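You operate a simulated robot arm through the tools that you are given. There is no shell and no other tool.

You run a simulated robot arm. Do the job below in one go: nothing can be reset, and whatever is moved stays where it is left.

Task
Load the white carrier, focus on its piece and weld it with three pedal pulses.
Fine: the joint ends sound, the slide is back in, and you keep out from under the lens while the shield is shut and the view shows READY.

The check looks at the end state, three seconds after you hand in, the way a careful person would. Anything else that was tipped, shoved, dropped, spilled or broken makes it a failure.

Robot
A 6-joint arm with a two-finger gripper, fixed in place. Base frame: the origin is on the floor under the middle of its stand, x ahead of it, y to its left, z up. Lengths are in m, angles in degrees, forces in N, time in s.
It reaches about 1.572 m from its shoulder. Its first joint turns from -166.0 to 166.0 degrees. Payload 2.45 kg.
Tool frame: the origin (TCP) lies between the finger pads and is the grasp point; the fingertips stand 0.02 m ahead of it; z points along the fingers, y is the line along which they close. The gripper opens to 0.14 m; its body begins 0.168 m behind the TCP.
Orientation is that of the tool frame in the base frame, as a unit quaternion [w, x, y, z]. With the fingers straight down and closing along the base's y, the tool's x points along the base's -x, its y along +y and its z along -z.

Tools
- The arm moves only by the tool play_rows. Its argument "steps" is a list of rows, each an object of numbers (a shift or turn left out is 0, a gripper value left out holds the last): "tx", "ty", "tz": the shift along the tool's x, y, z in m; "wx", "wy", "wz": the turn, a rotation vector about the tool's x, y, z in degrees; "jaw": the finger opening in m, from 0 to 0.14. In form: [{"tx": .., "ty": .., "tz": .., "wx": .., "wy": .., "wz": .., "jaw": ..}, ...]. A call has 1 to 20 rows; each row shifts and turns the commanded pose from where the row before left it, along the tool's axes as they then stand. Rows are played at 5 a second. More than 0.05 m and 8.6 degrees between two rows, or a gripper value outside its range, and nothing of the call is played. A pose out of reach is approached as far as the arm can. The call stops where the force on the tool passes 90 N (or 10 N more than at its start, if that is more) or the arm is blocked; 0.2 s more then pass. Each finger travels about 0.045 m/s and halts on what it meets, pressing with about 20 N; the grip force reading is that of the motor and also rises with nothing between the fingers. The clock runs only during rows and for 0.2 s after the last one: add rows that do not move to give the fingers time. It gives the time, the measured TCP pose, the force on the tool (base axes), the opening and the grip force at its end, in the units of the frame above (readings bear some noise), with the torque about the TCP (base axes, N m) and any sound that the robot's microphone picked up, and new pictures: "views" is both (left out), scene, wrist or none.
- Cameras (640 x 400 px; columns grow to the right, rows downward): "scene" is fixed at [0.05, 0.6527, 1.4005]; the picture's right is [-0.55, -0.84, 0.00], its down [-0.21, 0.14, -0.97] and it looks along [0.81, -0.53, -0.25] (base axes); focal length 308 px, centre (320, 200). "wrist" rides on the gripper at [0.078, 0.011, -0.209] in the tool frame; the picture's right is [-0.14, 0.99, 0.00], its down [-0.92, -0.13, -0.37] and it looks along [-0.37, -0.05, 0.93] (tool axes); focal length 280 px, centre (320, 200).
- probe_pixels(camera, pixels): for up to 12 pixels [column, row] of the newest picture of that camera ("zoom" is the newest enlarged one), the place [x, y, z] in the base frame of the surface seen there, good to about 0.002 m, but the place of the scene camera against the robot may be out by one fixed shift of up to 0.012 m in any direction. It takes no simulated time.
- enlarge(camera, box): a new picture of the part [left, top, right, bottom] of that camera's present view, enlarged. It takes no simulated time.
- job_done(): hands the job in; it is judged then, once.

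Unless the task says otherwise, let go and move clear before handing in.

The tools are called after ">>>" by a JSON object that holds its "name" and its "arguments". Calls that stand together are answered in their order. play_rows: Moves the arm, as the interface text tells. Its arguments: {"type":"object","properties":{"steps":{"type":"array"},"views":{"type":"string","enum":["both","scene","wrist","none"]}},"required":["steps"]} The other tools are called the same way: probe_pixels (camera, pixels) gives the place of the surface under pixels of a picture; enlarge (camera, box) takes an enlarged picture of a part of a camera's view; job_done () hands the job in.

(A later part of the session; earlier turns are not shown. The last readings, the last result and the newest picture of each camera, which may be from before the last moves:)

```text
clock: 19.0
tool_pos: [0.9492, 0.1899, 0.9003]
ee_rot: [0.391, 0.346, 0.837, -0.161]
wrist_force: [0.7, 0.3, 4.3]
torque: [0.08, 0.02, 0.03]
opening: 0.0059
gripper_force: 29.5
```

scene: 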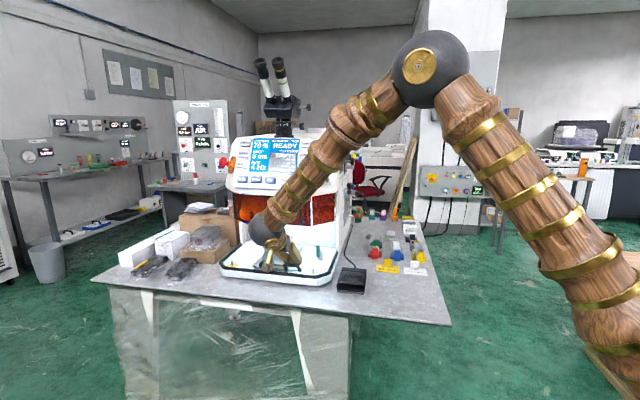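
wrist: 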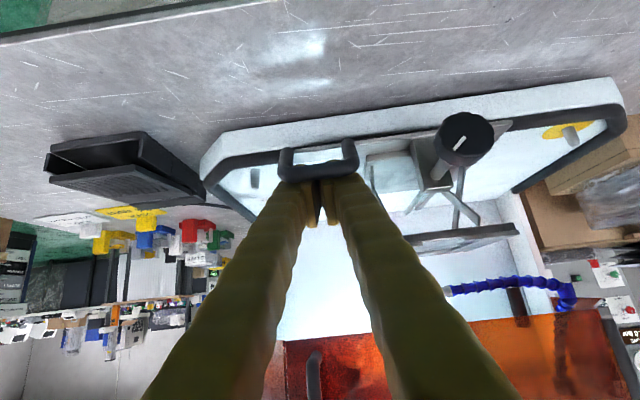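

The slide keeps following (about 0.12 m out). I'll go on in small steps to find the stop.

>>> {"name": "play_rows", "arguments": {"steps": [{"tx": 0.0051, "tz": -0.0061}, {"tx": 0.0051, "tz": -0.0061}, {}], "views": "wrist"}}

```text
clock: 19.8
tool_pos: [0.9382, 0.2017, 0.9014]
ee_rot: [0.39, 0.347, 0.837, -0.162]
wrist_force: [1.2, 0.0, 0.9]
torque: [0.03, -0.01, 0.03]
opening: 0.0
gripper_force: 29.4
```

wrist: 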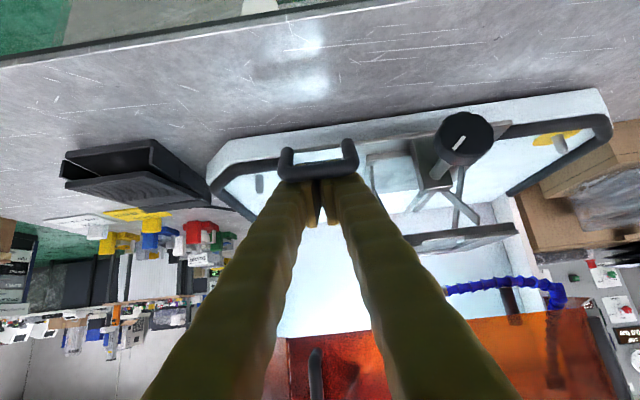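

Still free. Two more small steps at a time.

>>> {"name": "play_rows", "arguments": {"steps": [{"tx": 0.0051, "tz": -0.0061}, {"tx": 0.0051, "tz": -0.0061}, {}], "views": "wrist"}}

```text
clock: 20.6
tool_pos: [0.9276, 0.2137, 0.9018]
ee_rot: [0.39, 0.347, 0.837, -0.162]
wrist_force: [2.3, -0.9, 5.3]
torque: [0.08, 0.03, 0.0]
opening: 0.006
gripper_force: 28.6
```

wrist: 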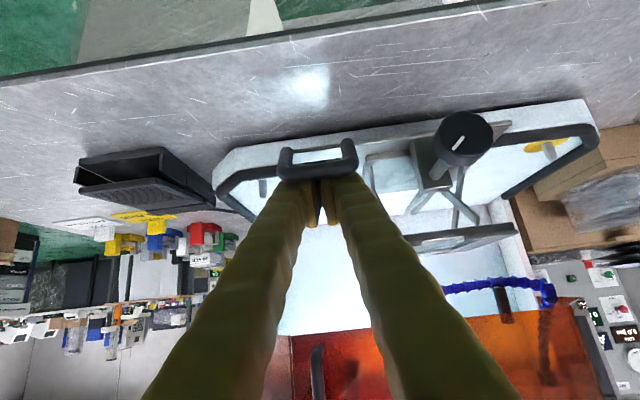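

Force is about 6 N now at ~0.15 m out. One small step to check for the stop.

>>> {"name": "play_rows", "arguments": {"steps": [{"tx": 0.0032, "tz": -0.0038}, {}], "views": "wrist"}}

>>> {"name": "probe_pixels", "arguments": {"camera": "wrist", "pixels": [[300, 172], [345, 168], [462, 135], [430, 240], [500, 231]]}}

```text
clock: 21.2
tool_pos: [0.9242, 0.2164, 0.8996]
ee_rot: [0.39, 0.347, 0.837, -0.161]
wrist_force: [2.4, -1.5, 6.3]
torque: [0.08, 0.05, -0.03]
opening: 0.0059
gripper_force: 29.6
```

wrist: 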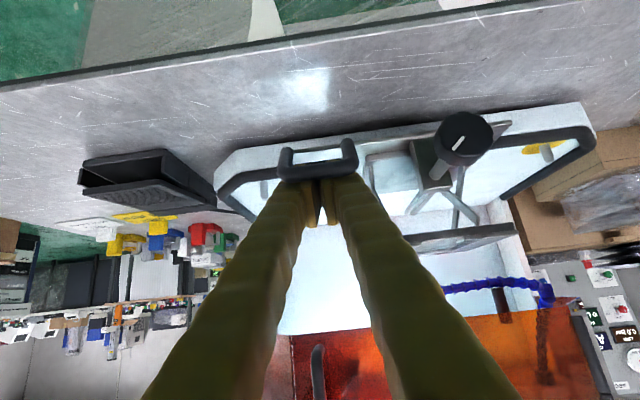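

```text
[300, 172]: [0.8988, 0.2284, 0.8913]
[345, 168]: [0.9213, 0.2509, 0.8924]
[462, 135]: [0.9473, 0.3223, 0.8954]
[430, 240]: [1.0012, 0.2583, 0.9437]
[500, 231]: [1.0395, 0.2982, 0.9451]
```

The slide is out about 0.157 m (knob at px 462,135). One more check step of about 1 cm.

>>> {"name": "play_rows", "arguments": {"steps": [{"tx": 0.0032, "tz": -0.0038}, {"tx": 0.0032, "tz": -0.0038}, {}], "views": "wrist"}}

>>> {"name": "probe_pixels", "arguments": {"camera": "wrist", "pixels": [[300, 172], [345, 168], [462, 135]]}}

```text
clock: 22.0
tool_pos: [0.9184, 0.2214, 0.9038]
ee_rot: [0.392, 0.348, 0.836, -0.162]
wrist_force: [45.1, -47.1, 34.6]
torque: [-0.16, -0.11, -0.09]
opening: 0.0062
gripper_force: 29.6
```

wrist: 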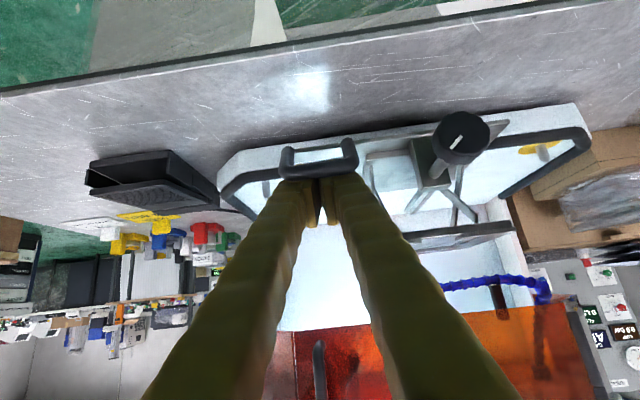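

```text
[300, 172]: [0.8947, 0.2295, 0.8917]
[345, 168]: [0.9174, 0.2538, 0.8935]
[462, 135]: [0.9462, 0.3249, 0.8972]
```

The force jumped to ~70 N: the slide is at its outer stop (0.16 m). I'll relax, lift off the bar and retreat to look at the stage.

>>> {"name": "play_rows", "arguments": {"steps": [{"tx": -0.0064, "tz": 0.0077}, {"tx": -0.01}, {"tz": -0.04}, {"tz": -0.04}, {"tz": -0.04}, {"tz": -0.04}, {"tz": -0.04}, {}], "views": "both"}}

```text
clock: 23.8
tool_pos: [0.8189, 0.3203, 1.0362]
ee_rot: [0.391, 0.346, 0.837, -0.161]
wrist_force: [0.1, -0.3, 0.0]
torque: [-0.01, 0.03, 0.03]
opening: 0.0003
gripper_force: 29.1
```

scene: 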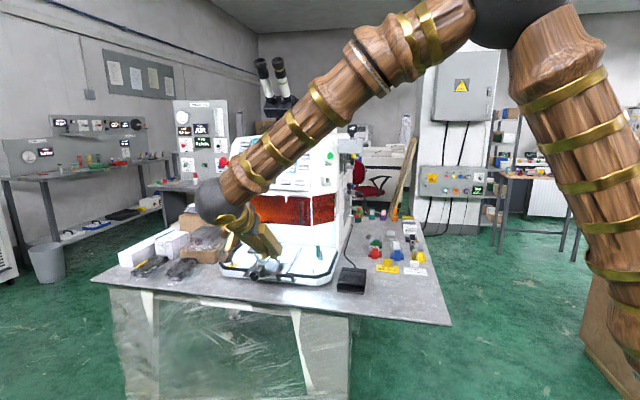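
wrist: 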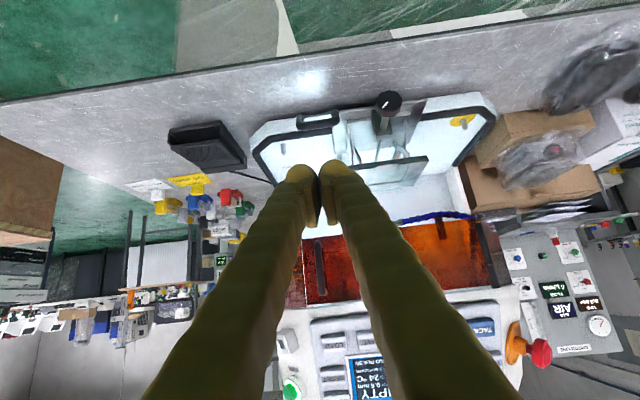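

The slide is fully out. I'll rise, level the gripper to straight-down, and open the jaws to view the stage's slot from above.

>>> {"name": "play_rows", "arguments": {"steps": [{"tx": -0.038, "tz": -0.032, "jaw": 0.1}, {"tx": -0.038, "tz": -0.032}, {"wy": 8}, {"wy": 8}, {"wy": 8}, {"wy": 8}, {"wy": 8}, {"wy": 8}, {"wy": 2}, {"ty": 0.045}, {"ty": 0.045}, {"tx": -0.04}, {"tx": -0.04}, {}], "views": "both"}}

```text
clock: 26.8
tool_pos: [0.9404, 0.3274, 1.1368]
ee_rot: [0.0, 0.382, 0.924, 0.0]
wrist_force: [0.3, 0.3, -0.5]
torque: [0.01, 0.0, 0.01]
opening: 0.0999
gripper_force: 0.1
```

scene: 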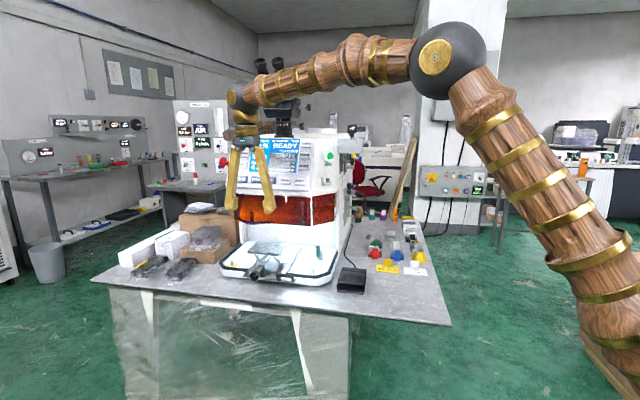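
wrist: 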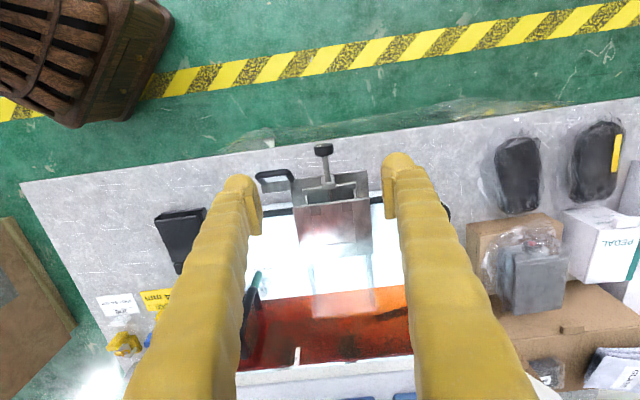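

>>> {"name": "enlarge", "arguments": {"camera": "wrist", "box": [250, 130, 410, 260]}}

>>> {"name": "enlarge", "arguments": {"camera": "scene", "box": [230, 225, 320, 285]}}

>>> {"name": "probe_pixels", "arguments": {"camera": "wrist", "pixels": [[299, 207], [366, 200], [299, 247], [371, 240], [310, 210], [354, 204], [335, 215], [332, 235], [332, 260], [323, 150], [275, 175], [332, 203]]}}

```text
3.08 times, centred on (330, 195) of wrist
```

zoom: 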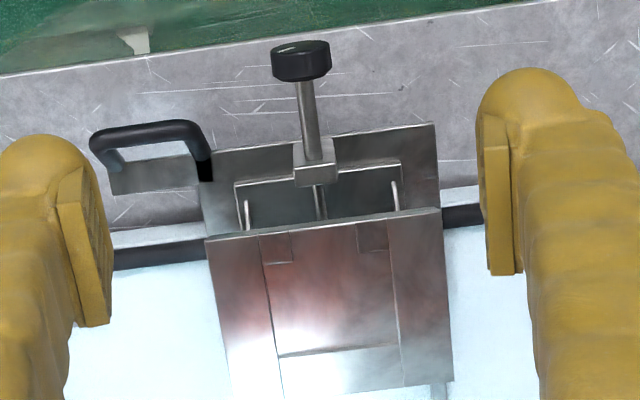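

```text
6.67 times, centred on (275, 255) of scene
```

zoom: 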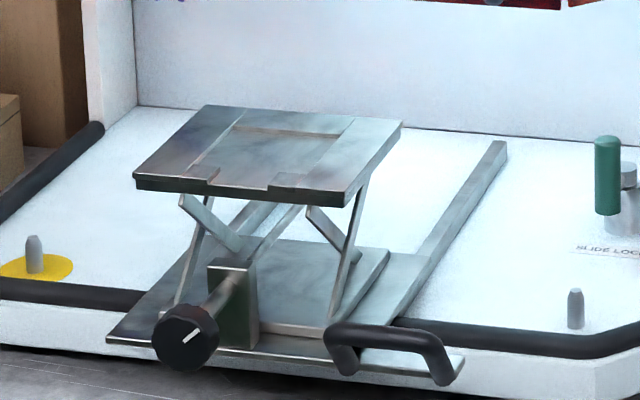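

```text
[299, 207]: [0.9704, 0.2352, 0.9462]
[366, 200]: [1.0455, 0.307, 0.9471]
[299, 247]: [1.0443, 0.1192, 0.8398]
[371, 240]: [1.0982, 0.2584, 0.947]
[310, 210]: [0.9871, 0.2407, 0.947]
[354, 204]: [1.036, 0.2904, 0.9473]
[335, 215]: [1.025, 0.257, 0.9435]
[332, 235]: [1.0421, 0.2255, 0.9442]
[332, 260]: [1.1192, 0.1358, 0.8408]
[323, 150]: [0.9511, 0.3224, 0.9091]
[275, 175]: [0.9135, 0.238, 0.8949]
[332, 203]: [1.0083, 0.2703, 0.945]
```

The stage has a shallow recess (rim ~3 mm) with two front tabs and a back rim. I'll probe its inner corners exactly.

>>> {"name": "probe_pixels", "arguments": {"camera": "wrist", "pixels": [[309.9, 209], [352.1, 204], [317, 244.5], [355.3, 241.5], [321.2, 206.8], [321.2, 215], [342.3, 204.5], [343, 211.5], [298, 208], [371.8, 199], [305, 258], [376, 252]]}}

>>> {"name": "enlarge", "arguments": {"camera": "wrist", "box": [290, 190, 380, 256]}}

```text
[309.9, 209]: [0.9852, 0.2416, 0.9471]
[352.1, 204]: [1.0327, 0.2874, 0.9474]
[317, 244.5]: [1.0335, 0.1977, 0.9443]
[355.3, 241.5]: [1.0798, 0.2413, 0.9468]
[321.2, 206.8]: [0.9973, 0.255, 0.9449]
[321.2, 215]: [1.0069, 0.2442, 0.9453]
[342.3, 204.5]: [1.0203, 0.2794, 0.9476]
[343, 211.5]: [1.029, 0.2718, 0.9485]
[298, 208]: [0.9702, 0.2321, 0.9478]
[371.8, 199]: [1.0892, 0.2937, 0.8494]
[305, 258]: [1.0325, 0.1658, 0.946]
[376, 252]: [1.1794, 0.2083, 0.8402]
```

```text
6.06 times, centred on (335, 223) of wrist
```

zoom: 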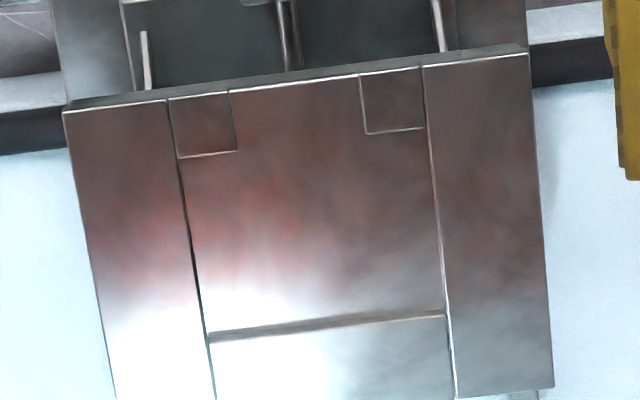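

Recess mapped: about 65 × 52 mm, centred near u-v of the stage; the white carrier's plate (~58 × 48 mm) is already facing the same way. Now I'll travel clear of the machine to above the white carrier.

>>> {"name": "play_rows", "arguments": {"steps": [{"tx": -0.0068, "ty": -0.0446}, {"tx": -0.0068, "ty": -0.0446}, {"tx": -0.0068, "ty": -0.0446}, {"tx": -0.0068, "ty": -0.0446}, {"tx": -0.0068, "ty": -0.0446}, {"tx": -0.0068, "ty": -0.0446}, {"tx": -0.0068, "ty": -0.0446}, {"tx": -0.0068, "ty": -0.0446}, {"tx": -0.0068, "ty": -0.0446}, {"tx": -0.048, "ty": -0.0094}, {"tx": -0.048, "ty": -0.0094}, {"tx": -0.048, "ty": -0.0094}, {"tx": -0.048, "ty": -0.0094}, {"tx": -0.048, "ty": -0.0094}, {"tx": -0.048, "ty": -0.0094}, {"tx": -0.048, "ty": -0.0094}, {"tx": -0.048, "ty": -0.0094}, {}], "views": "both"}}

```text
clock: 30.6
tool_pos: [0.9183, -0.3256, 1.1365]
ee_rot: [0.0, 0.382, 0.924, 0.0]
wrist_force: [0.2, -0.5, -0.1]
torque: [0.0, -0.01, 0.03]
opening: 0.1001
gripper_force: 0.1
```

scene: 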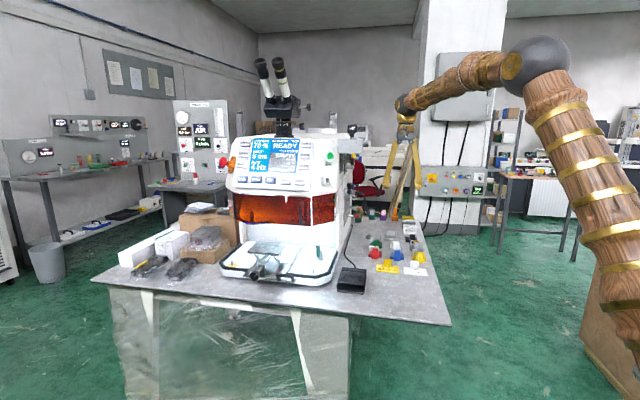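
wrist: 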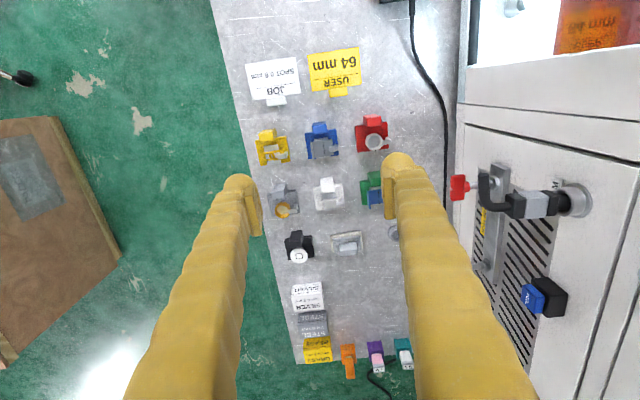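

>>> {"name": "enlarge", "arguments": {"camera": "scene", "box": [235, 130, 305, 180]}}

>>> {"name": "enlarge", "arguments": {"camera": "wrist", "box": [255, 110, 405, 260]}}

>>> {"name": "enlarge", "arguments": {"camera": "wrist", "box": [300, 170, 356, 216]}}

>>> {"name": "enlarge", "arguments": {"camera": "wrist", "box": [440, 140, 620, 340]}}

>>> {"name": "enlarge", "arguments": {"camera": "wrist", "box": [280, 220, 420, 380]}}

```text
8.00 times, centred on (270, 155) of scene
```

zoom: 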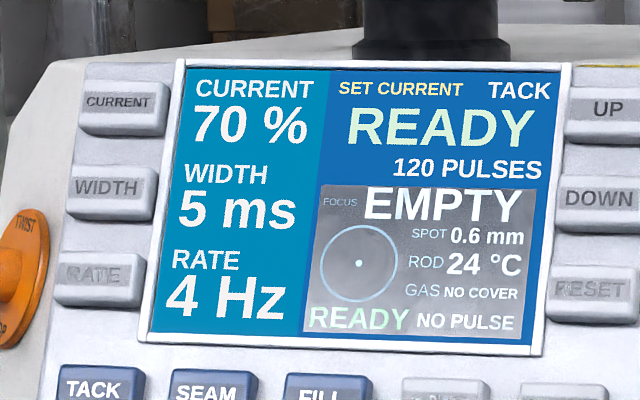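

```text
2.67 times, centred on (330, 185) of wrist
```

zoom: 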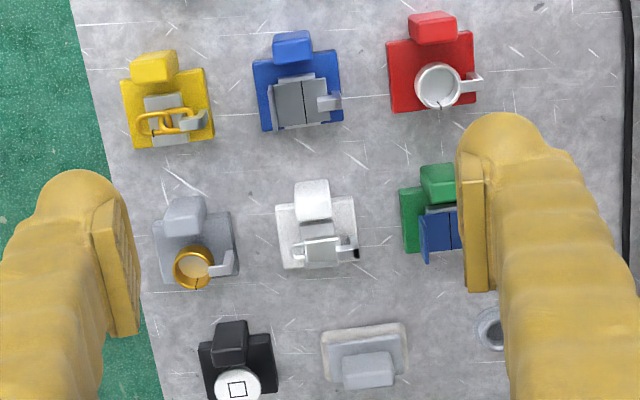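

```text
8.70 times, centred on (328, 193) of wrist
```

zoom: 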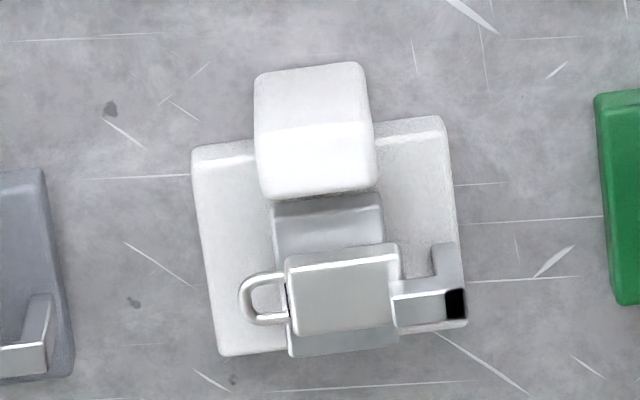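

```text
2.00 times, centred on (530, 240) of wrist
```

zoom: 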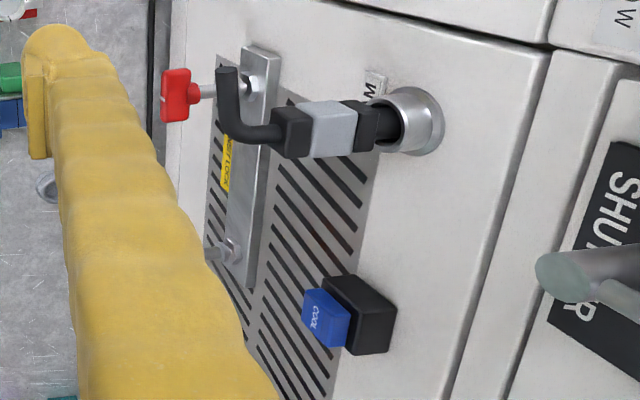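

```text
2.50 times, centred on (350, 300) of wrist
```

zoom: 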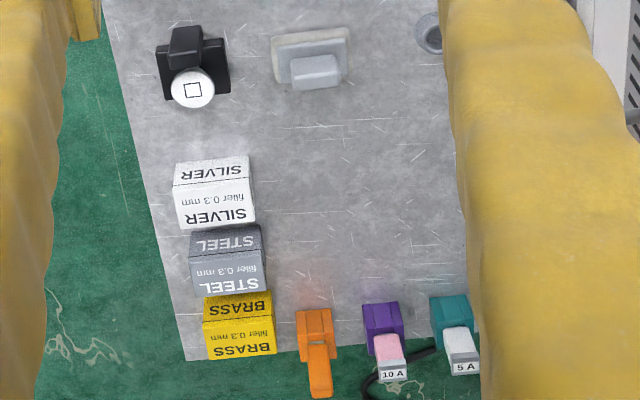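

The white carrier (wrist px 328,193) has its grip block toward the front. There are also side controls on the machine (SHUTTER etc.), so I'll look at those before grabbing.

>>> {"name": "enlarge", "arguments": {"camera": "scene", "box": [320, 115, 375, 225]}}

>>> {"name": "enlarge", "arguments": {"camera": "wrist", "box": [500, 160, 640, 300]}}

>>> {"name": "probe_pixels", "arguments": {"camera": "wrist", "pixels": [[327, 187], [323, 180], [333, 180], [323, 192], [333, 191], [327, 178], [327, 193.5], [314, 190], [343, 188], [317, 211], [344, 207], [345, 205]]}}

```text
3.64 times, centred on (348, 170) of scene
```

zoom: 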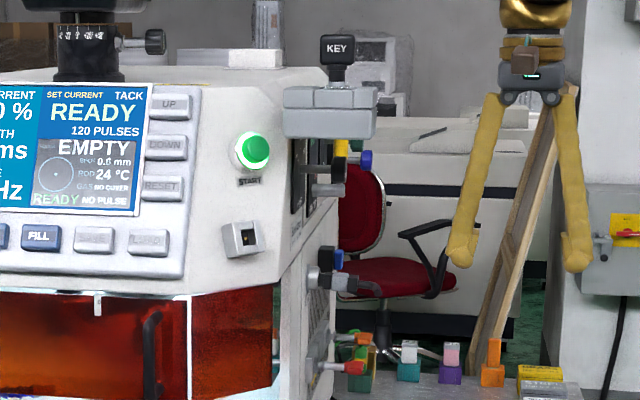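

```text
2.86 times, centred on (570, 230) of wrist
```

zoom: 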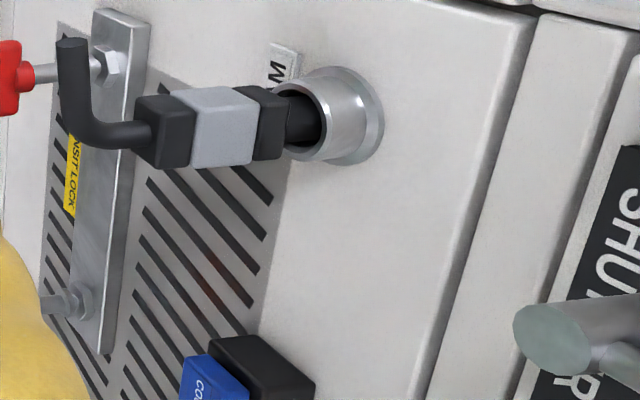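

```text
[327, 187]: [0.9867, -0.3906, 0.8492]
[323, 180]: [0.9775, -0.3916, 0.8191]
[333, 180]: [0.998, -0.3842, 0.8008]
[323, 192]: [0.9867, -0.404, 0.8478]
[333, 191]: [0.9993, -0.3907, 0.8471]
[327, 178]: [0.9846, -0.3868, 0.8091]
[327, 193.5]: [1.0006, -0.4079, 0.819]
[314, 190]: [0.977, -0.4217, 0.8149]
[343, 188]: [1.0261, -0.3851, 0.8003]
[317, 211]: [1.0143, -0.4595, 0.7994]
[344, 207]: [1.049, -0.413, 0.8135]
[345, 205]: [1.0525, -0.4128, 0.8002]
```

Block top centre works out to about (0.989,-0.393,0.848). I'll lower to ~0.96 above it with jaws at 0.05 and check alignment from close.

>>> {"name": "play_rows", "arguments": {"steps": [{"tx": -0.0325, "ty": 0.0008, "jaw": 0.052}, {"tx": -0.0325, "ty": 0.0008, "tz": 0.03}, {"tx": -0.0325, "ty": 0.0009, "tz": 0.035}, {"tz": 0.045}, {"tz": 0.045}, {}], "views": "wrist"}}

```text
clock: 32.0
tool_pos: [0.9885, -0.392, 0.9811]
ee_rot: [0.001, 0.383, 0.924, 0.0]
wrist_force: [-0.1, 0.1, -0.2]
torque: [-0.03, -0.01, 0.02]
opening: 0.0521
gripper_force: 0.0
```

wrist: 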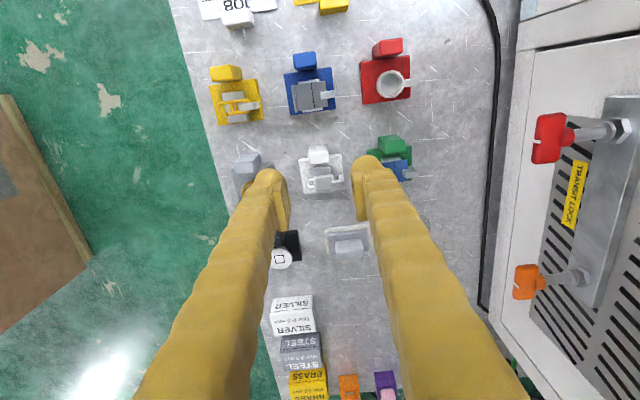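

>>> {"name": "enlarge", "arguments": {"camera": "wrist", "box": [285, 135, 360, 205]}}

>>> {"name": "probe_pixels", "arguments": {"camera": "wrist", "pixels": [[318, 158], [312, 162], [326, 161], [318, 151], [313, 155], [325, 154], [303, 165], [339, 160], [304, 190], [344, 186], [320, 183], [340, 180]]}}

```text
5.71 times, centred on (322, 170) of wrist
```

zoom: 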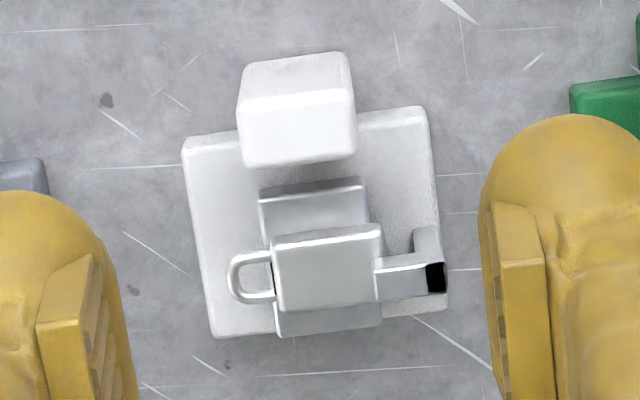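

```text
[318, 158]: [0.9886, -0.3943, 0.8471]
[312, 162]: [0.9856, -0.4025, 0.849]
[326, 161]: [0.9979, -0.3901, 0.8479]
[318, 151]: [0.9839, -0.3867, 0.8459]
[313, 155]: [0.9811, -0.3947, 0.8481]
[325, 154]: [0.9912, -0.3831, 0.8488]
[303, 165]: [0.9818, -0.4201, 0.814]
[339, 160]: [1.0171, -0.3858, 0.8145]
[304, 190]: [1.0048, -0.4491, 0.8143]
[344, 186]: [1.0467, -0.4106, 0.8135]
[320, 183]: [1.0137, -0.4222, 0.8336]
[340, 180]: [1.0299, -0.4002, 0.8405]
```

The block is centred between the fingers (zoom px 297,128 → u,v match TCP within 1 mm). I'll descend to z≈0.842 and close.

>>> {"name": "play_rows", "arguments": {"steps": [{"tz": 0.04, "ty": -0.001}, {"tz": 0.04}, {"tz": 0.03}, {"tz": 0.02}, {"tz": 0.009}, {}], "views": "wrist"}}

```text
clock: 33.4
tool_pos: [0.9875, -0.3924, 0.8422]
ee_rot: [-0.001, 0.382, 0.924, 0.0]
wrist_force: [-0.2, -0.1, 0.1]
torque: [-0.01, 0.03, -0.01]
opening: 0.052
gripper_force: 0.2
```

wrist: 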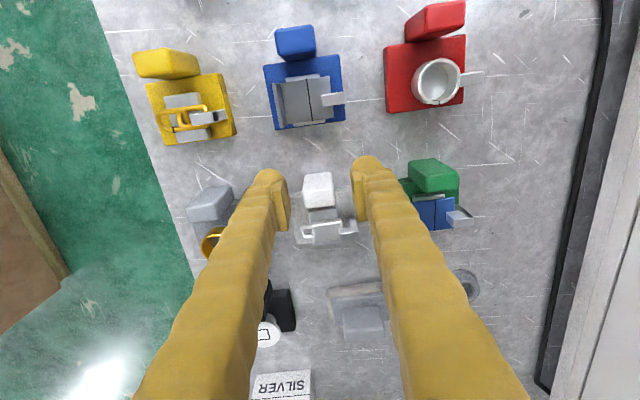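

>>> {"name": "enlarge", "arguments": {"camera": "wrist", "box": [270, 150, 380, 260]}}

```text
3.64 times, centred on (325, 205) of wrist
```

zoom: 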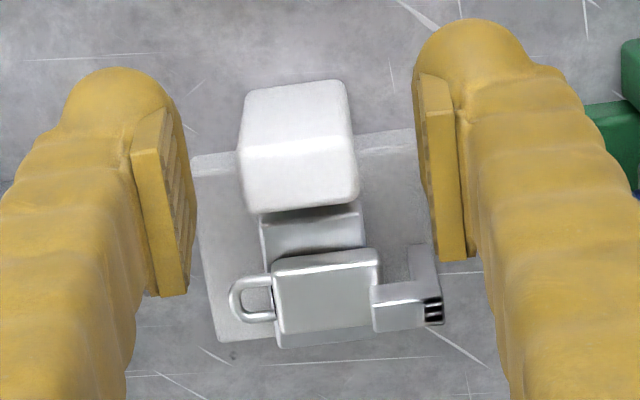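

The fingers straddle the block cleanly (zoom px 185 and 425 either side of block 298). Closing now.

>>> {"name": "play_rows", "arguments": {"steps": [{"jaw": 0.0}, {}, {}, {}, {}], "views": "wrist"}}

```text
clock: 34.6
tool_pos: [0.9873, -0.3927, 0.8427]
ee_rot: [0.0, 0.382, 0.924, 0.001]
wrist_force: [-0.2, 0.6, -0.9]
torque: [-0.01, 0.0, 0.03]
opening: 0.025
gripper_force: 19.9
```

wrist: 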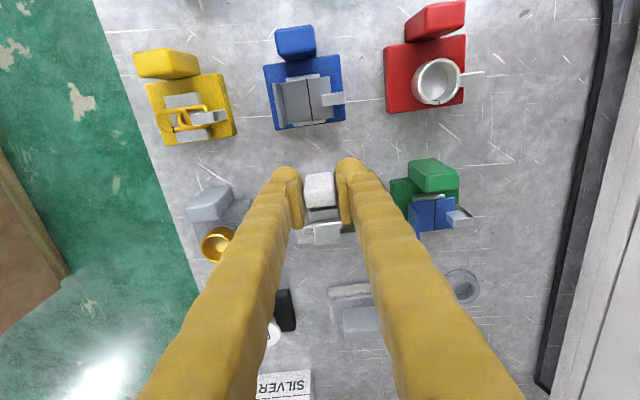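

The block is held (opening 0.025, 20 N). Lifting gently.

>>> {"name": "play_rows", "arguments": {"steps": [{"tz": -0.005}, {"tz": -0.01}, {"tz": -0.015}, {"tz": -0.02}, {"tz": -0.025}, {"tz": -0.025}, {"tz": -0.025}, {"tz": -0.025}, {"tz": -0.025}, {"tz": -0.02}, {"tz": -0.015}, {"tz": -0.01}, {"tz": -0.005}, {}], "views": "both"}}

```text
clock: 37.6
tool_pos: [0.9866, -0.393, 1.0677]
ee_rot: [0.0, 0.383, 0.924, 0.001]
wrist_force: [0.2, 0.1, -1.9]
torque: [0.01, 0.06, 0.0]
opening: 0.0251
gripper_force: 19.7
```

scene: 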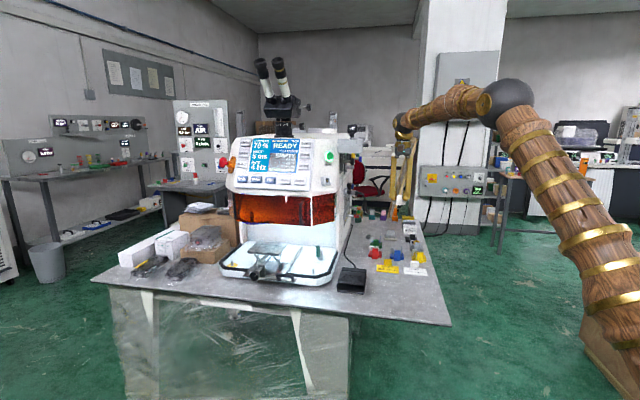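
wrist: 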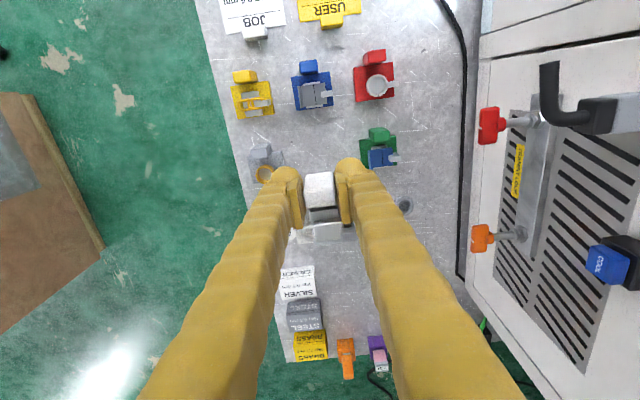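

The carrier is in hand at z≈1.07 with ~2 N of weight. I'll check how it sits in the grip.

>>> {"name": "enlarge", "arguments": {"camera": "wrist", "box": [280, 160, 370, 250]}}

>>> {"name": "probe_pixels", "arguments": {"camera": "wrist", "pixels": [[319, 188], [321, 208], [320, 230], [296, 242], [344, 236], [294, 236], [321, 241]]}}

```text
4.44 times, centred on (325, 205) of wrist
```

zoom: 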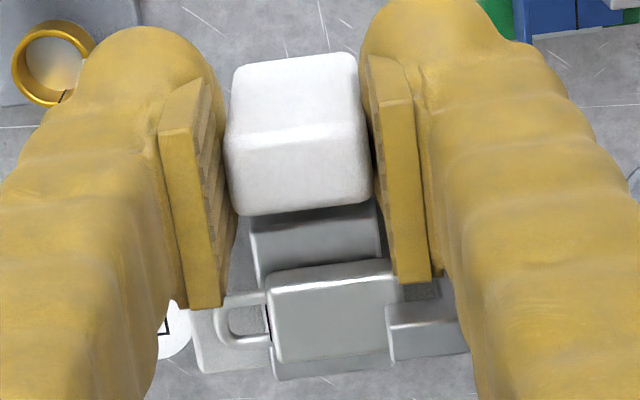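

```text
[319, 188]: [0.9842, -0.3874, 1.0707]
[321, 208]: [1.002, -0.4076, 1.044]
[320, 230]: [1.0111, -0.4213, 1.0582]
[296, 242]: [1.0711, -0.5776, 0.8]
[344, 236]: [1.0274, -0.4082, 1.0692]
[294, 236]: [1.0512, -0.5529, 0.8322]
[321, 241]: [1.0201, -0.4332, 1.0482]
```

The carrier sits squarely in the grip. I'll carry it smoothly back around the machine's corner toward the stage.

>>> {"name": "play_rows", "arguments": {"steps": [{"tx": 0.01, "ty": 0.0016, "tz": -0.01}, {"tx": 0.018, "ty": 0.0028, "tz": -0.015}, {"tx": 0.025, "ty": 0.0039, "tz": -0.02}, {"tx": 0.03, "ty": 0.0047, "tz": -0.015}, {"tx": 0.03, "ty": 0.0047, "tz": -0.01}, {"tx": 0.03, "ty": 0.0047}, {"tx": 0.03, "ty": 0.0047}, {"tx": 0.03, "ty": 0.0047}, {"tx": 0.03, "ty": 0.0047}, {"tx": 0.03, "ty": 0.0047}, {"tx": 0.03, "ty": 0.0047}, {"tx": 0.03, "ty": 0.0047}, {"tx": 0.03, "ty": 0.0047}, {"tx": 0.03, "ty": 0.0047}, {"tx": 0.03, "ty": 0.0047}, {"tx": 0.03, "ty": 0.0047}, {"tx": 0.022, "ty": 0.0034}, {"tx": 0.012, "ty": 0.0019}, {"tx": 0.004, "ty": 0.0006}, {}], "views": "scene"}}

```text
clock: 41.8
tool_pos: [0.702, -0.0005, 1.1365]
ee_rot: [0.0, 0.383, 0.924, 0.0]
wrist_force: [0.2, 1.0, -2.5]
torque: [-0.01, 0.05, -0.01]
opening: 0.0249
gripper_force: 20.1
```

scene: 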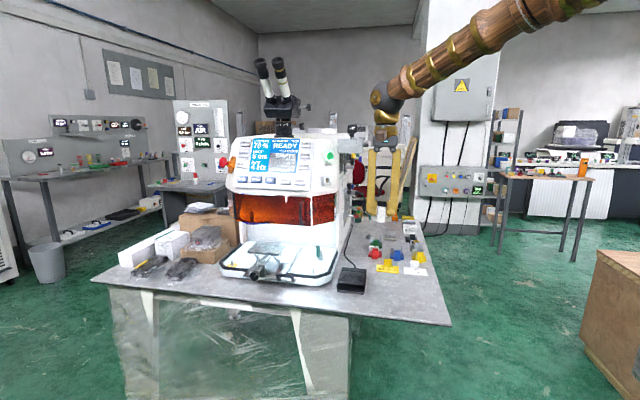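

Carrier still held. Next I'll move sideways along the machine's front until over the stage.

>>> {"name": "play_rows", "arguments": {"steps": [{"ty": 0.01}, {"ty": 0.018}, {"ty": 0.025}, {"ty": 0.03}, {"ty": 0.03}, {"ty": 0.03}, {"ty": 0.03}, {"ty": 0.03}, {"ty": 0.03}, {"ty": 0.03}, {"ty": 0.03}, {"ty": 0.03}, {"ty": 0.03}, {"ty": 0.025}, {"ty": 0.018}, {"ty": 0.009}, {}, {}], "views": "both"}}

```text
clock: 45.6
tool_pos: [0.9866, 0.2873, 1.1366]
ee_rot: [-0.001, 0.382, 0.924, 0.0]
wrist_force: [-0.7, 0.0, -1.5]
torque: [0.03, 0.04, 0.02]
opening: 0.0251
gripper_force: 20.7
```

scene: 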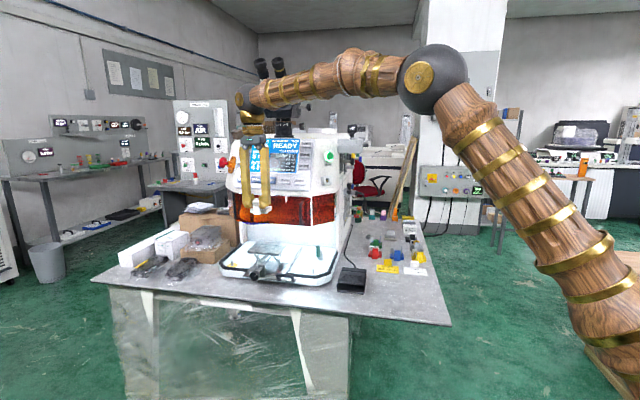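
wrist: 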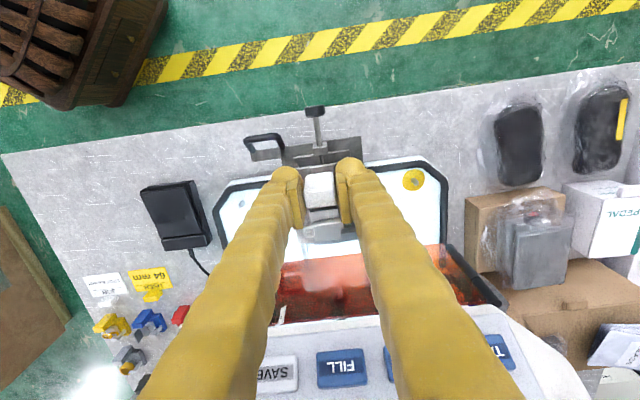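

I'm over the front of the stage. I'll shift in to the target column and lower to ~4 cm above the recess, then check alignment.

>>> {"name": "play_rows", "arguments": {"steps": [{"tx": -0.01, "tz": 0.01}, {"tx": -0.015, "tz": 0.02}, {"tx": -0.0125, "tz": 0.025}, {"tz": 0.025}, {"tz": 0.015}, {"tz": 0.01}, {}, {}], "views": "both"}}

```text
clock: 47.4
tool_pos: [1.0145, 0.2614, 1.0318]
ee_rot: [-0.001, 0.383, 0.924, 0.001]
wrist_force: [-1.0, -0.2, -1.1]
torque: [0.05, 0.03, -0.02]
opening: 0.0251
gripper_force: 20.1
```

scene: 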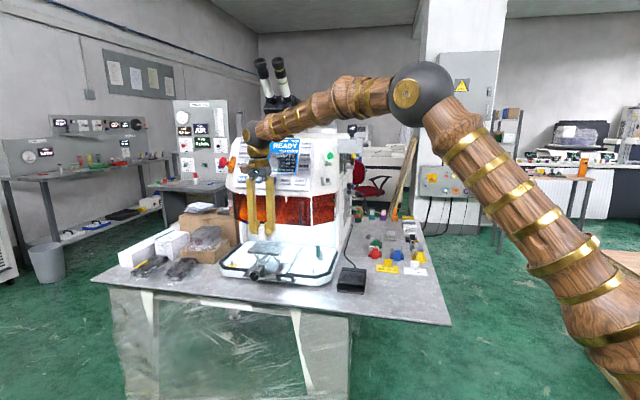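
wrist: 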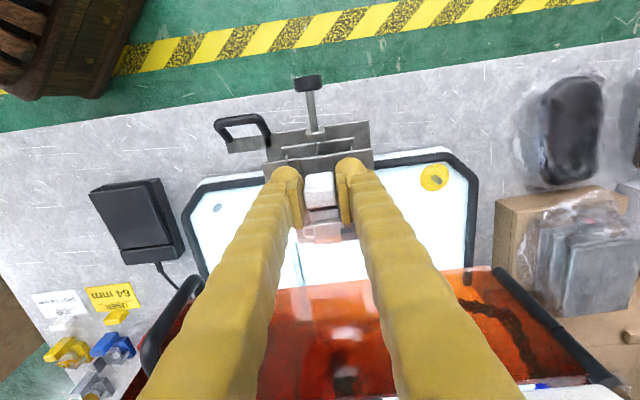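

>>> {"name": "enlarge", "arguments": {"camera": "scene", "box": [230, 185, 310, 285]}}

>>> {"name": "enlarge", "arguments": {"camera": "wrist", "box": [260, 110, 390, 260]}}

>>> {"name": "enlarge", "arguments": {"camera": "scene", "box": [230, 110, 330, 210]}}

```text
4.00 times, centred on (270, 235) of scene
```

zoom: 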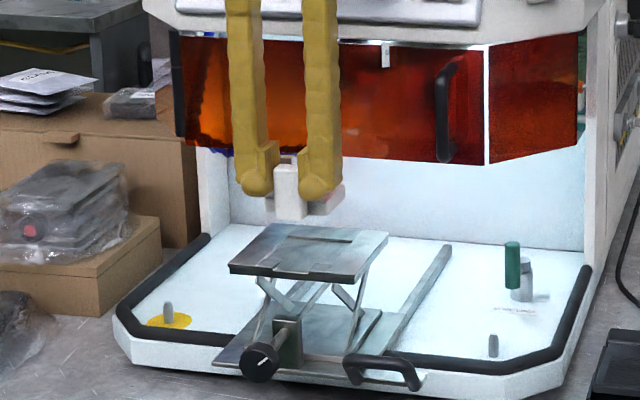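

```text
2.67 times, centred on (325, 185) of wrist
```

zoom: 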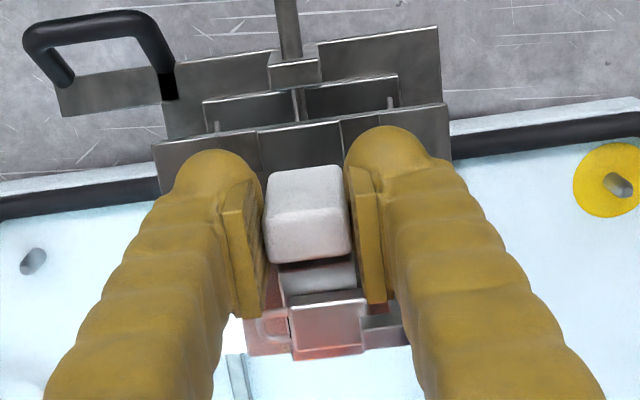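

```text
4.00 times, centred on (280, 160) of scene
```

zoom: 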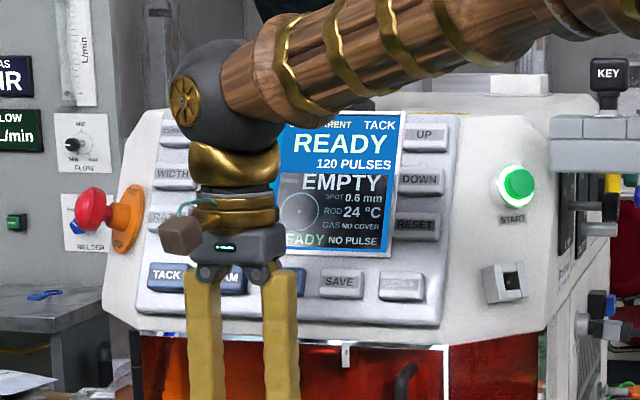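

The carrier hangs just above the recess. I'll probe the stage edges again from here to confirm centring.

>>> {"name": "probe_pixels", "arguments": {"camera": "wrist", "pixels": [[264.5, 166.5], [371.5, 151.5], [301.5, 158.5], [302.5, 162], [332.5, 155], [349.5, 152.5], [297, 160], [310, 158], [340, 154], [318, 182], [311, 230], [331, 228]]}}

>>> {"name": "enlarge", "arguments": {"camera": "wrist", "box": [255, 135, 385, 215]}}

>>> {"name": "enlarge", "arguments": {"camera": "scene", "box": [250, 215, 300, 265]}}

```text
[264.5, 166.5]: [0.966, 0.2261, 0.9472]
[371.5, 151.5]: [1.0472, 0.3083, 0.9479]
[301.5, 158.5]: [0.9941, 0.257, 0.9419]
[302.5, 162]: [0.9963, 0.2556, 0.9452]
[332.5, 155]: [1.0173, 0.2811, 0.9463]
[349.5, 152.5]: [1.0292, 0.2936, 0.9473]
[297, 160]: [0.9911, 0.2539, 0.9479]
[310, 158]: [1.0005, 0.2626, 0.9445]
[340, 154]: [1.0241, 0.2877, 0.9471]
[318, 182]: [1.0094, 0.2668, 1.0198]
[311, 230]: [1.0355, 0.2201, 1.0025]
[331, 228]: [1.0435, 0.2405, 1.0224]
```

```text
4.92 times, centred on (320, 175) of wrist
```

zoom: 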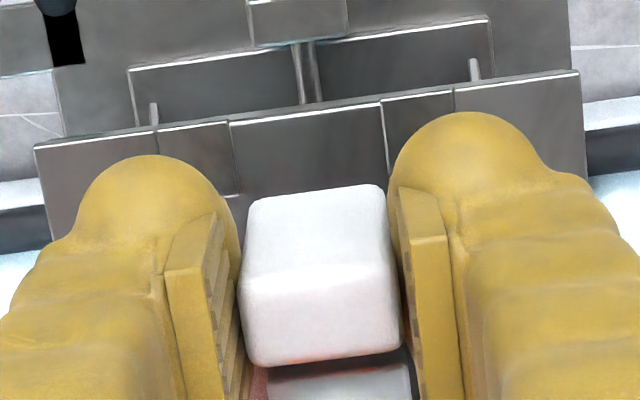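

```text
8.00 times, centred on (275, 240) of scene
```

zoom: 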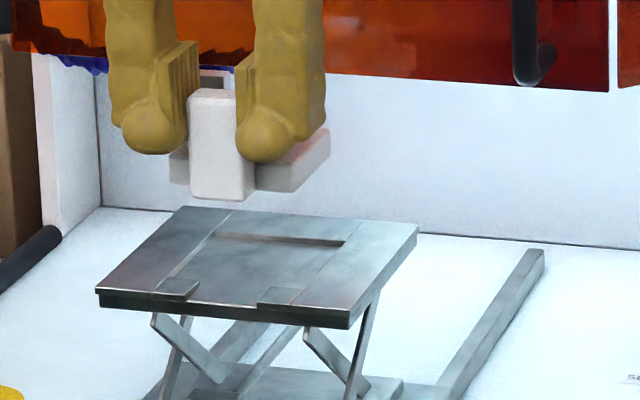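

Stage recess centre is v≈0.901 and the carrier's is ≈0.902 — well centred. I'll verify the fore-aft fit with scene-camera probes of the tab and back-rim edges.

>>> {"name": "probe_pixels", "arguments": {"camera": "scene", "pixels": [[270.6, 250.6], [270.6, 251.8], [257.75, 249.6], [257.75, 251], [266.25, 244.4], [266.25, 245.4], [275, 245], [275, 246.2], [263.75, 252.6], [265, 249], [262, 240], [264, 234]]}}

```text
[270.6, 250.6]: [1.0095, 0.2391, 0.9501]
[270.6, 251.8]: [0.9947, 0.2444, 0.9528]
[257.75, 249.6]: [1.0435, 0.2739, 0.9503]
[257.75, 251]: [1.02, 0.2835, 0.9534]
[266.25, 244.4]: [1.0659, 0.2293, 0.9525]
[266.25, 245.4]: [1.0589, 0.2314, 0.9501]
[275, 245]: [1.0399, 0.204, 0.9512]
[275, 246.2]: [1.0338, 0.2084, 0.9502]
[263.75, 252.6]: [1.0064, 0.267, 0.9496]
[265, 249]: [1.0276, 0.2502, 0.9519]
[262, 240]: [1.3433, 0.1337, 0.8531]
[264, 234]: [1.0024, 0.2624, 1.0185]
```

Fore-aft the recess spans about u −0.541…−0.591, matching the plate. I'll lower to just above the rim, then in 2 mm steps.

>>> {"name": "play_rows", "arguments": {"steps": [{"tz": 0.015, "ty": -0.0007, "tx": -0.0005}, {"tz": 0.015}, {"tz": 0.008}, {}, {}], "views": "both"}}

>>> {"name": "enlarge", "arguments": {"camera": "scene", "box": [250, 215, 300, 265]}}

>>> {"name": "enlarge", "arguments": {"camera": "wrist", "box": [255, 150, 385, 250]}}

```text
clock: 48.6
tool_pos: [1.0139, 0.2602, 0.9947]
ee_rot: [0.001, 0.382, 0.924, 0.0]
wrist_force: [-0.8, -0.2, -2.5]
torque: [0.09, 0.04, -0.01]
opening: 0.0251
gripper_force: 20.1
```

scene: 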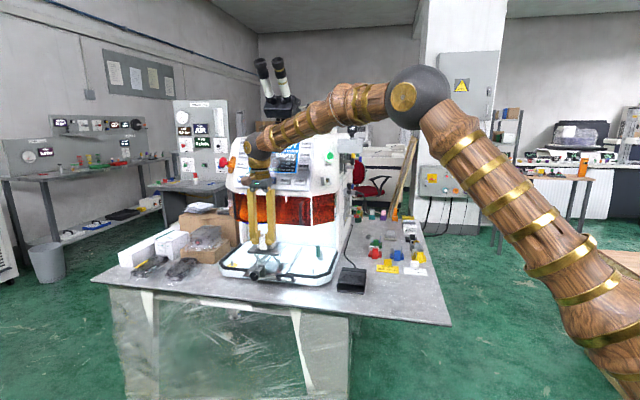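
wrist: 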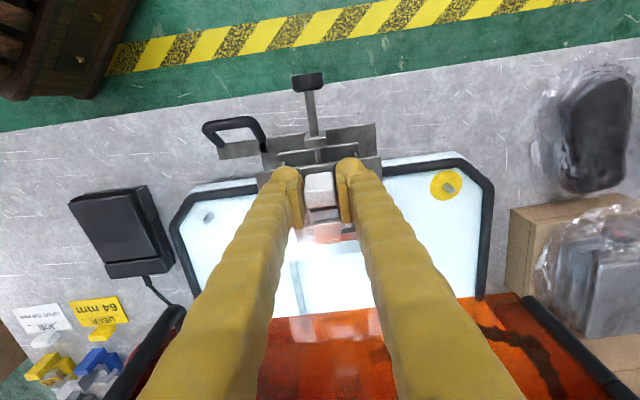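

```text
8.00 times, centred on (275, 240) of scene
```

zoom: 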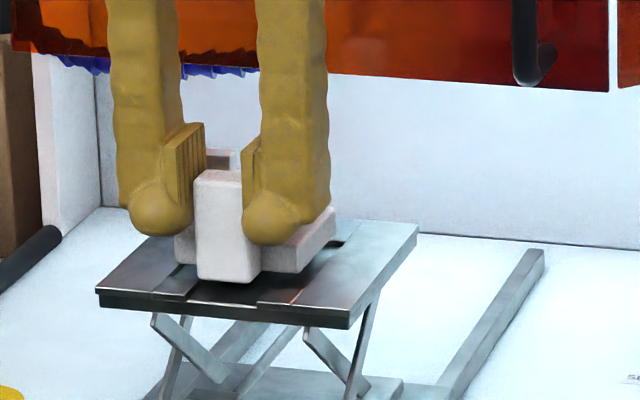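

```text
4.00 times, centred on (320, 200) of wrist
```

zoom: 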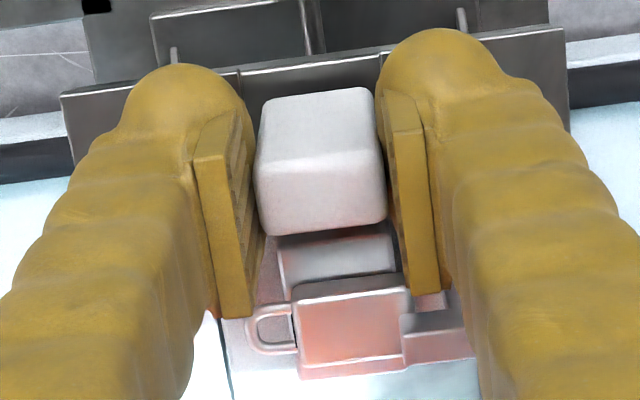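

The block is poised above the gap between tabs (scene zoom px 228,270). Lowering in small steps while watching the force.

>>> {"name": "play_rows", "arguments": {"steps": [{"tz": 0.002}, {"tz": 0.002}, {}], "views": "none"}}

>>> {"name": "play_rows", "arguments": {"steps": [{"tz": 0.002}, {}], "views": "wrist"}}

```text
clock: 49.4
tool_pos: [1.0148, 0.2599, 0.9911]
ee_rot: [0.0, 0.383, 0.924, 0.001]
wrist_force: [-0.1, -0.3, -1.1]
torque: [0.03, 0.03, 0.01]
opening: 0.0249
gripper_force: 20.2
```

```text
clock: 50.0
tool_pos: [1.014, 0.2593, 0.9886]
ee_rot: [0.0, 0.382, 0.924, 0.0]
wrist_force: [-0.8, 0.8, -0.8]
torque: [0.03, 0.05, 0.02]
opening: 0.0247
gripper_force: 20.2
```

wrist: 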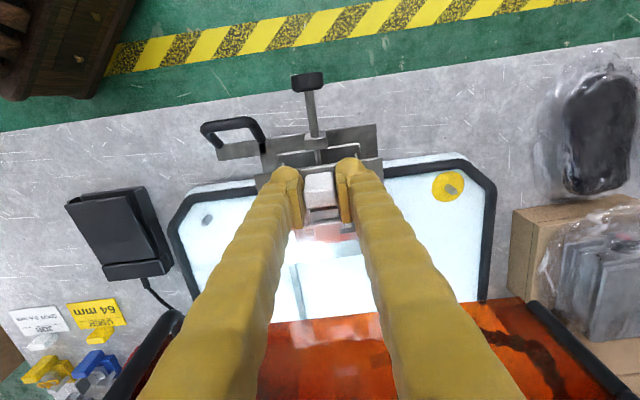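

No contact force yet at z=0.9886, below the rim-contact height. Continuing down in small steps.

>>> {"name": "play_rows", "arguments": {"steps": [{"tz": 0.0015}, {}], "views": "none"}}

>>> {"name": "play_rows", "arguments": {"steps": [{"tz": 0.0015}, {}], "views": "wrist"}}

```text
clock: 50.6
tool_pos: [1.0145, 0.2589, 0.9872]
ee_rot: [0.0, 0.383, 0.924, 0.0]
wrist_force: [-0.2, -0.4, -1.0]
torque: [-0.02, -0.01, -0.02]
opening: 0.0253
gripper_force: 20.1
```

```text
clock: 51.2
tool_pos: [1.0131, 0.2594, 0.9854]
ee_rot: [0.001, 0.383, 0.924, 0.001]
wrist_force: [0.5, 3.7, 11.0]
torque: [-0.17, -0.29, 0.05]
opening: 0.0249
gripper_force: 20.2
```

wrist: 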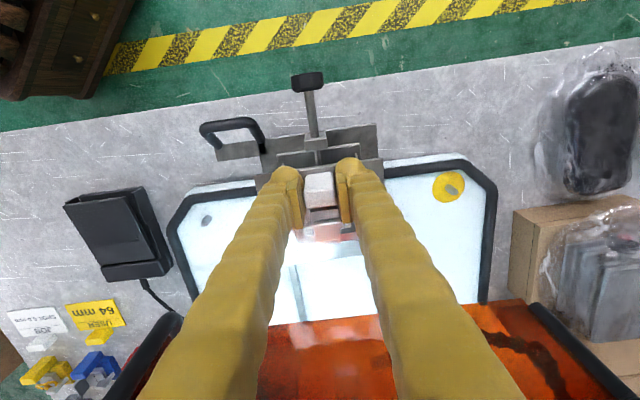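

Contact at z≈0.986, which equals the seated height. I'll inspect the seating before releasing.

>>> {"name": "enlarge", "arguments": {"camera": "scene", "box": [250, 220, 300, 260]}}

>>> {"name": "enlarge", "arguments": {"camera": "wrist", "box": [255, 150, 385, 250]}}

```text
10.00 times, centred on (275, 240) of scene
```

zoom: 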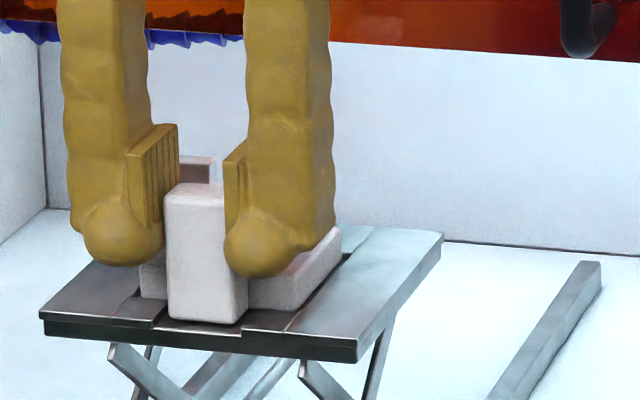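

```text
4.00 times, centred on (320, 200) of wrist
```

zoom: 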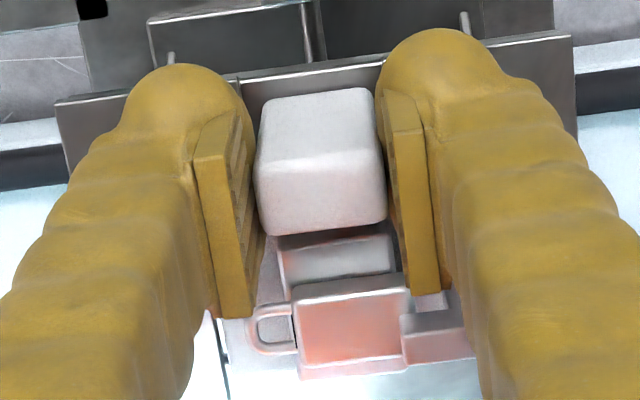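

The plate sits between the tabs on the recess floor (scene zoom px 205,300). I'll release and raise the fingers straight up.

>>> {"name": "play_rows", "arguments": {"steps": [{"tz": -0.001}, {"jaw": 0.045}, {}, {}, {}], "views": "wrist"}}

```text
clock: 52.4
tool_pos: [1.0124, 0.2591, 0.9865]
ee_rot: [0.0, 0.383, 0.924, 0.0]
wrist_force: [-0.2, 0.4, 0.7]
torque: [0.04, -0.01, -0.02]
opening: 0.045
gripper_force: 0.0
```

wrist: 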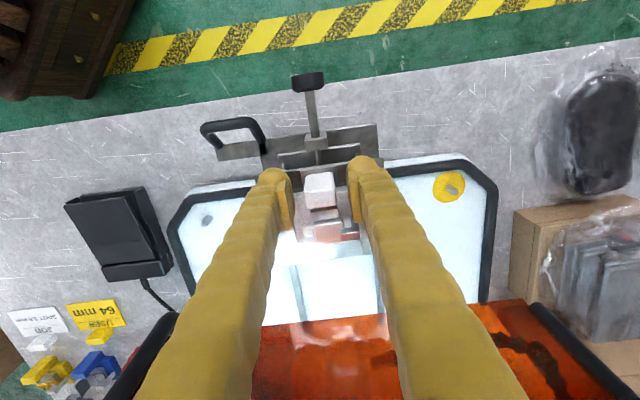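

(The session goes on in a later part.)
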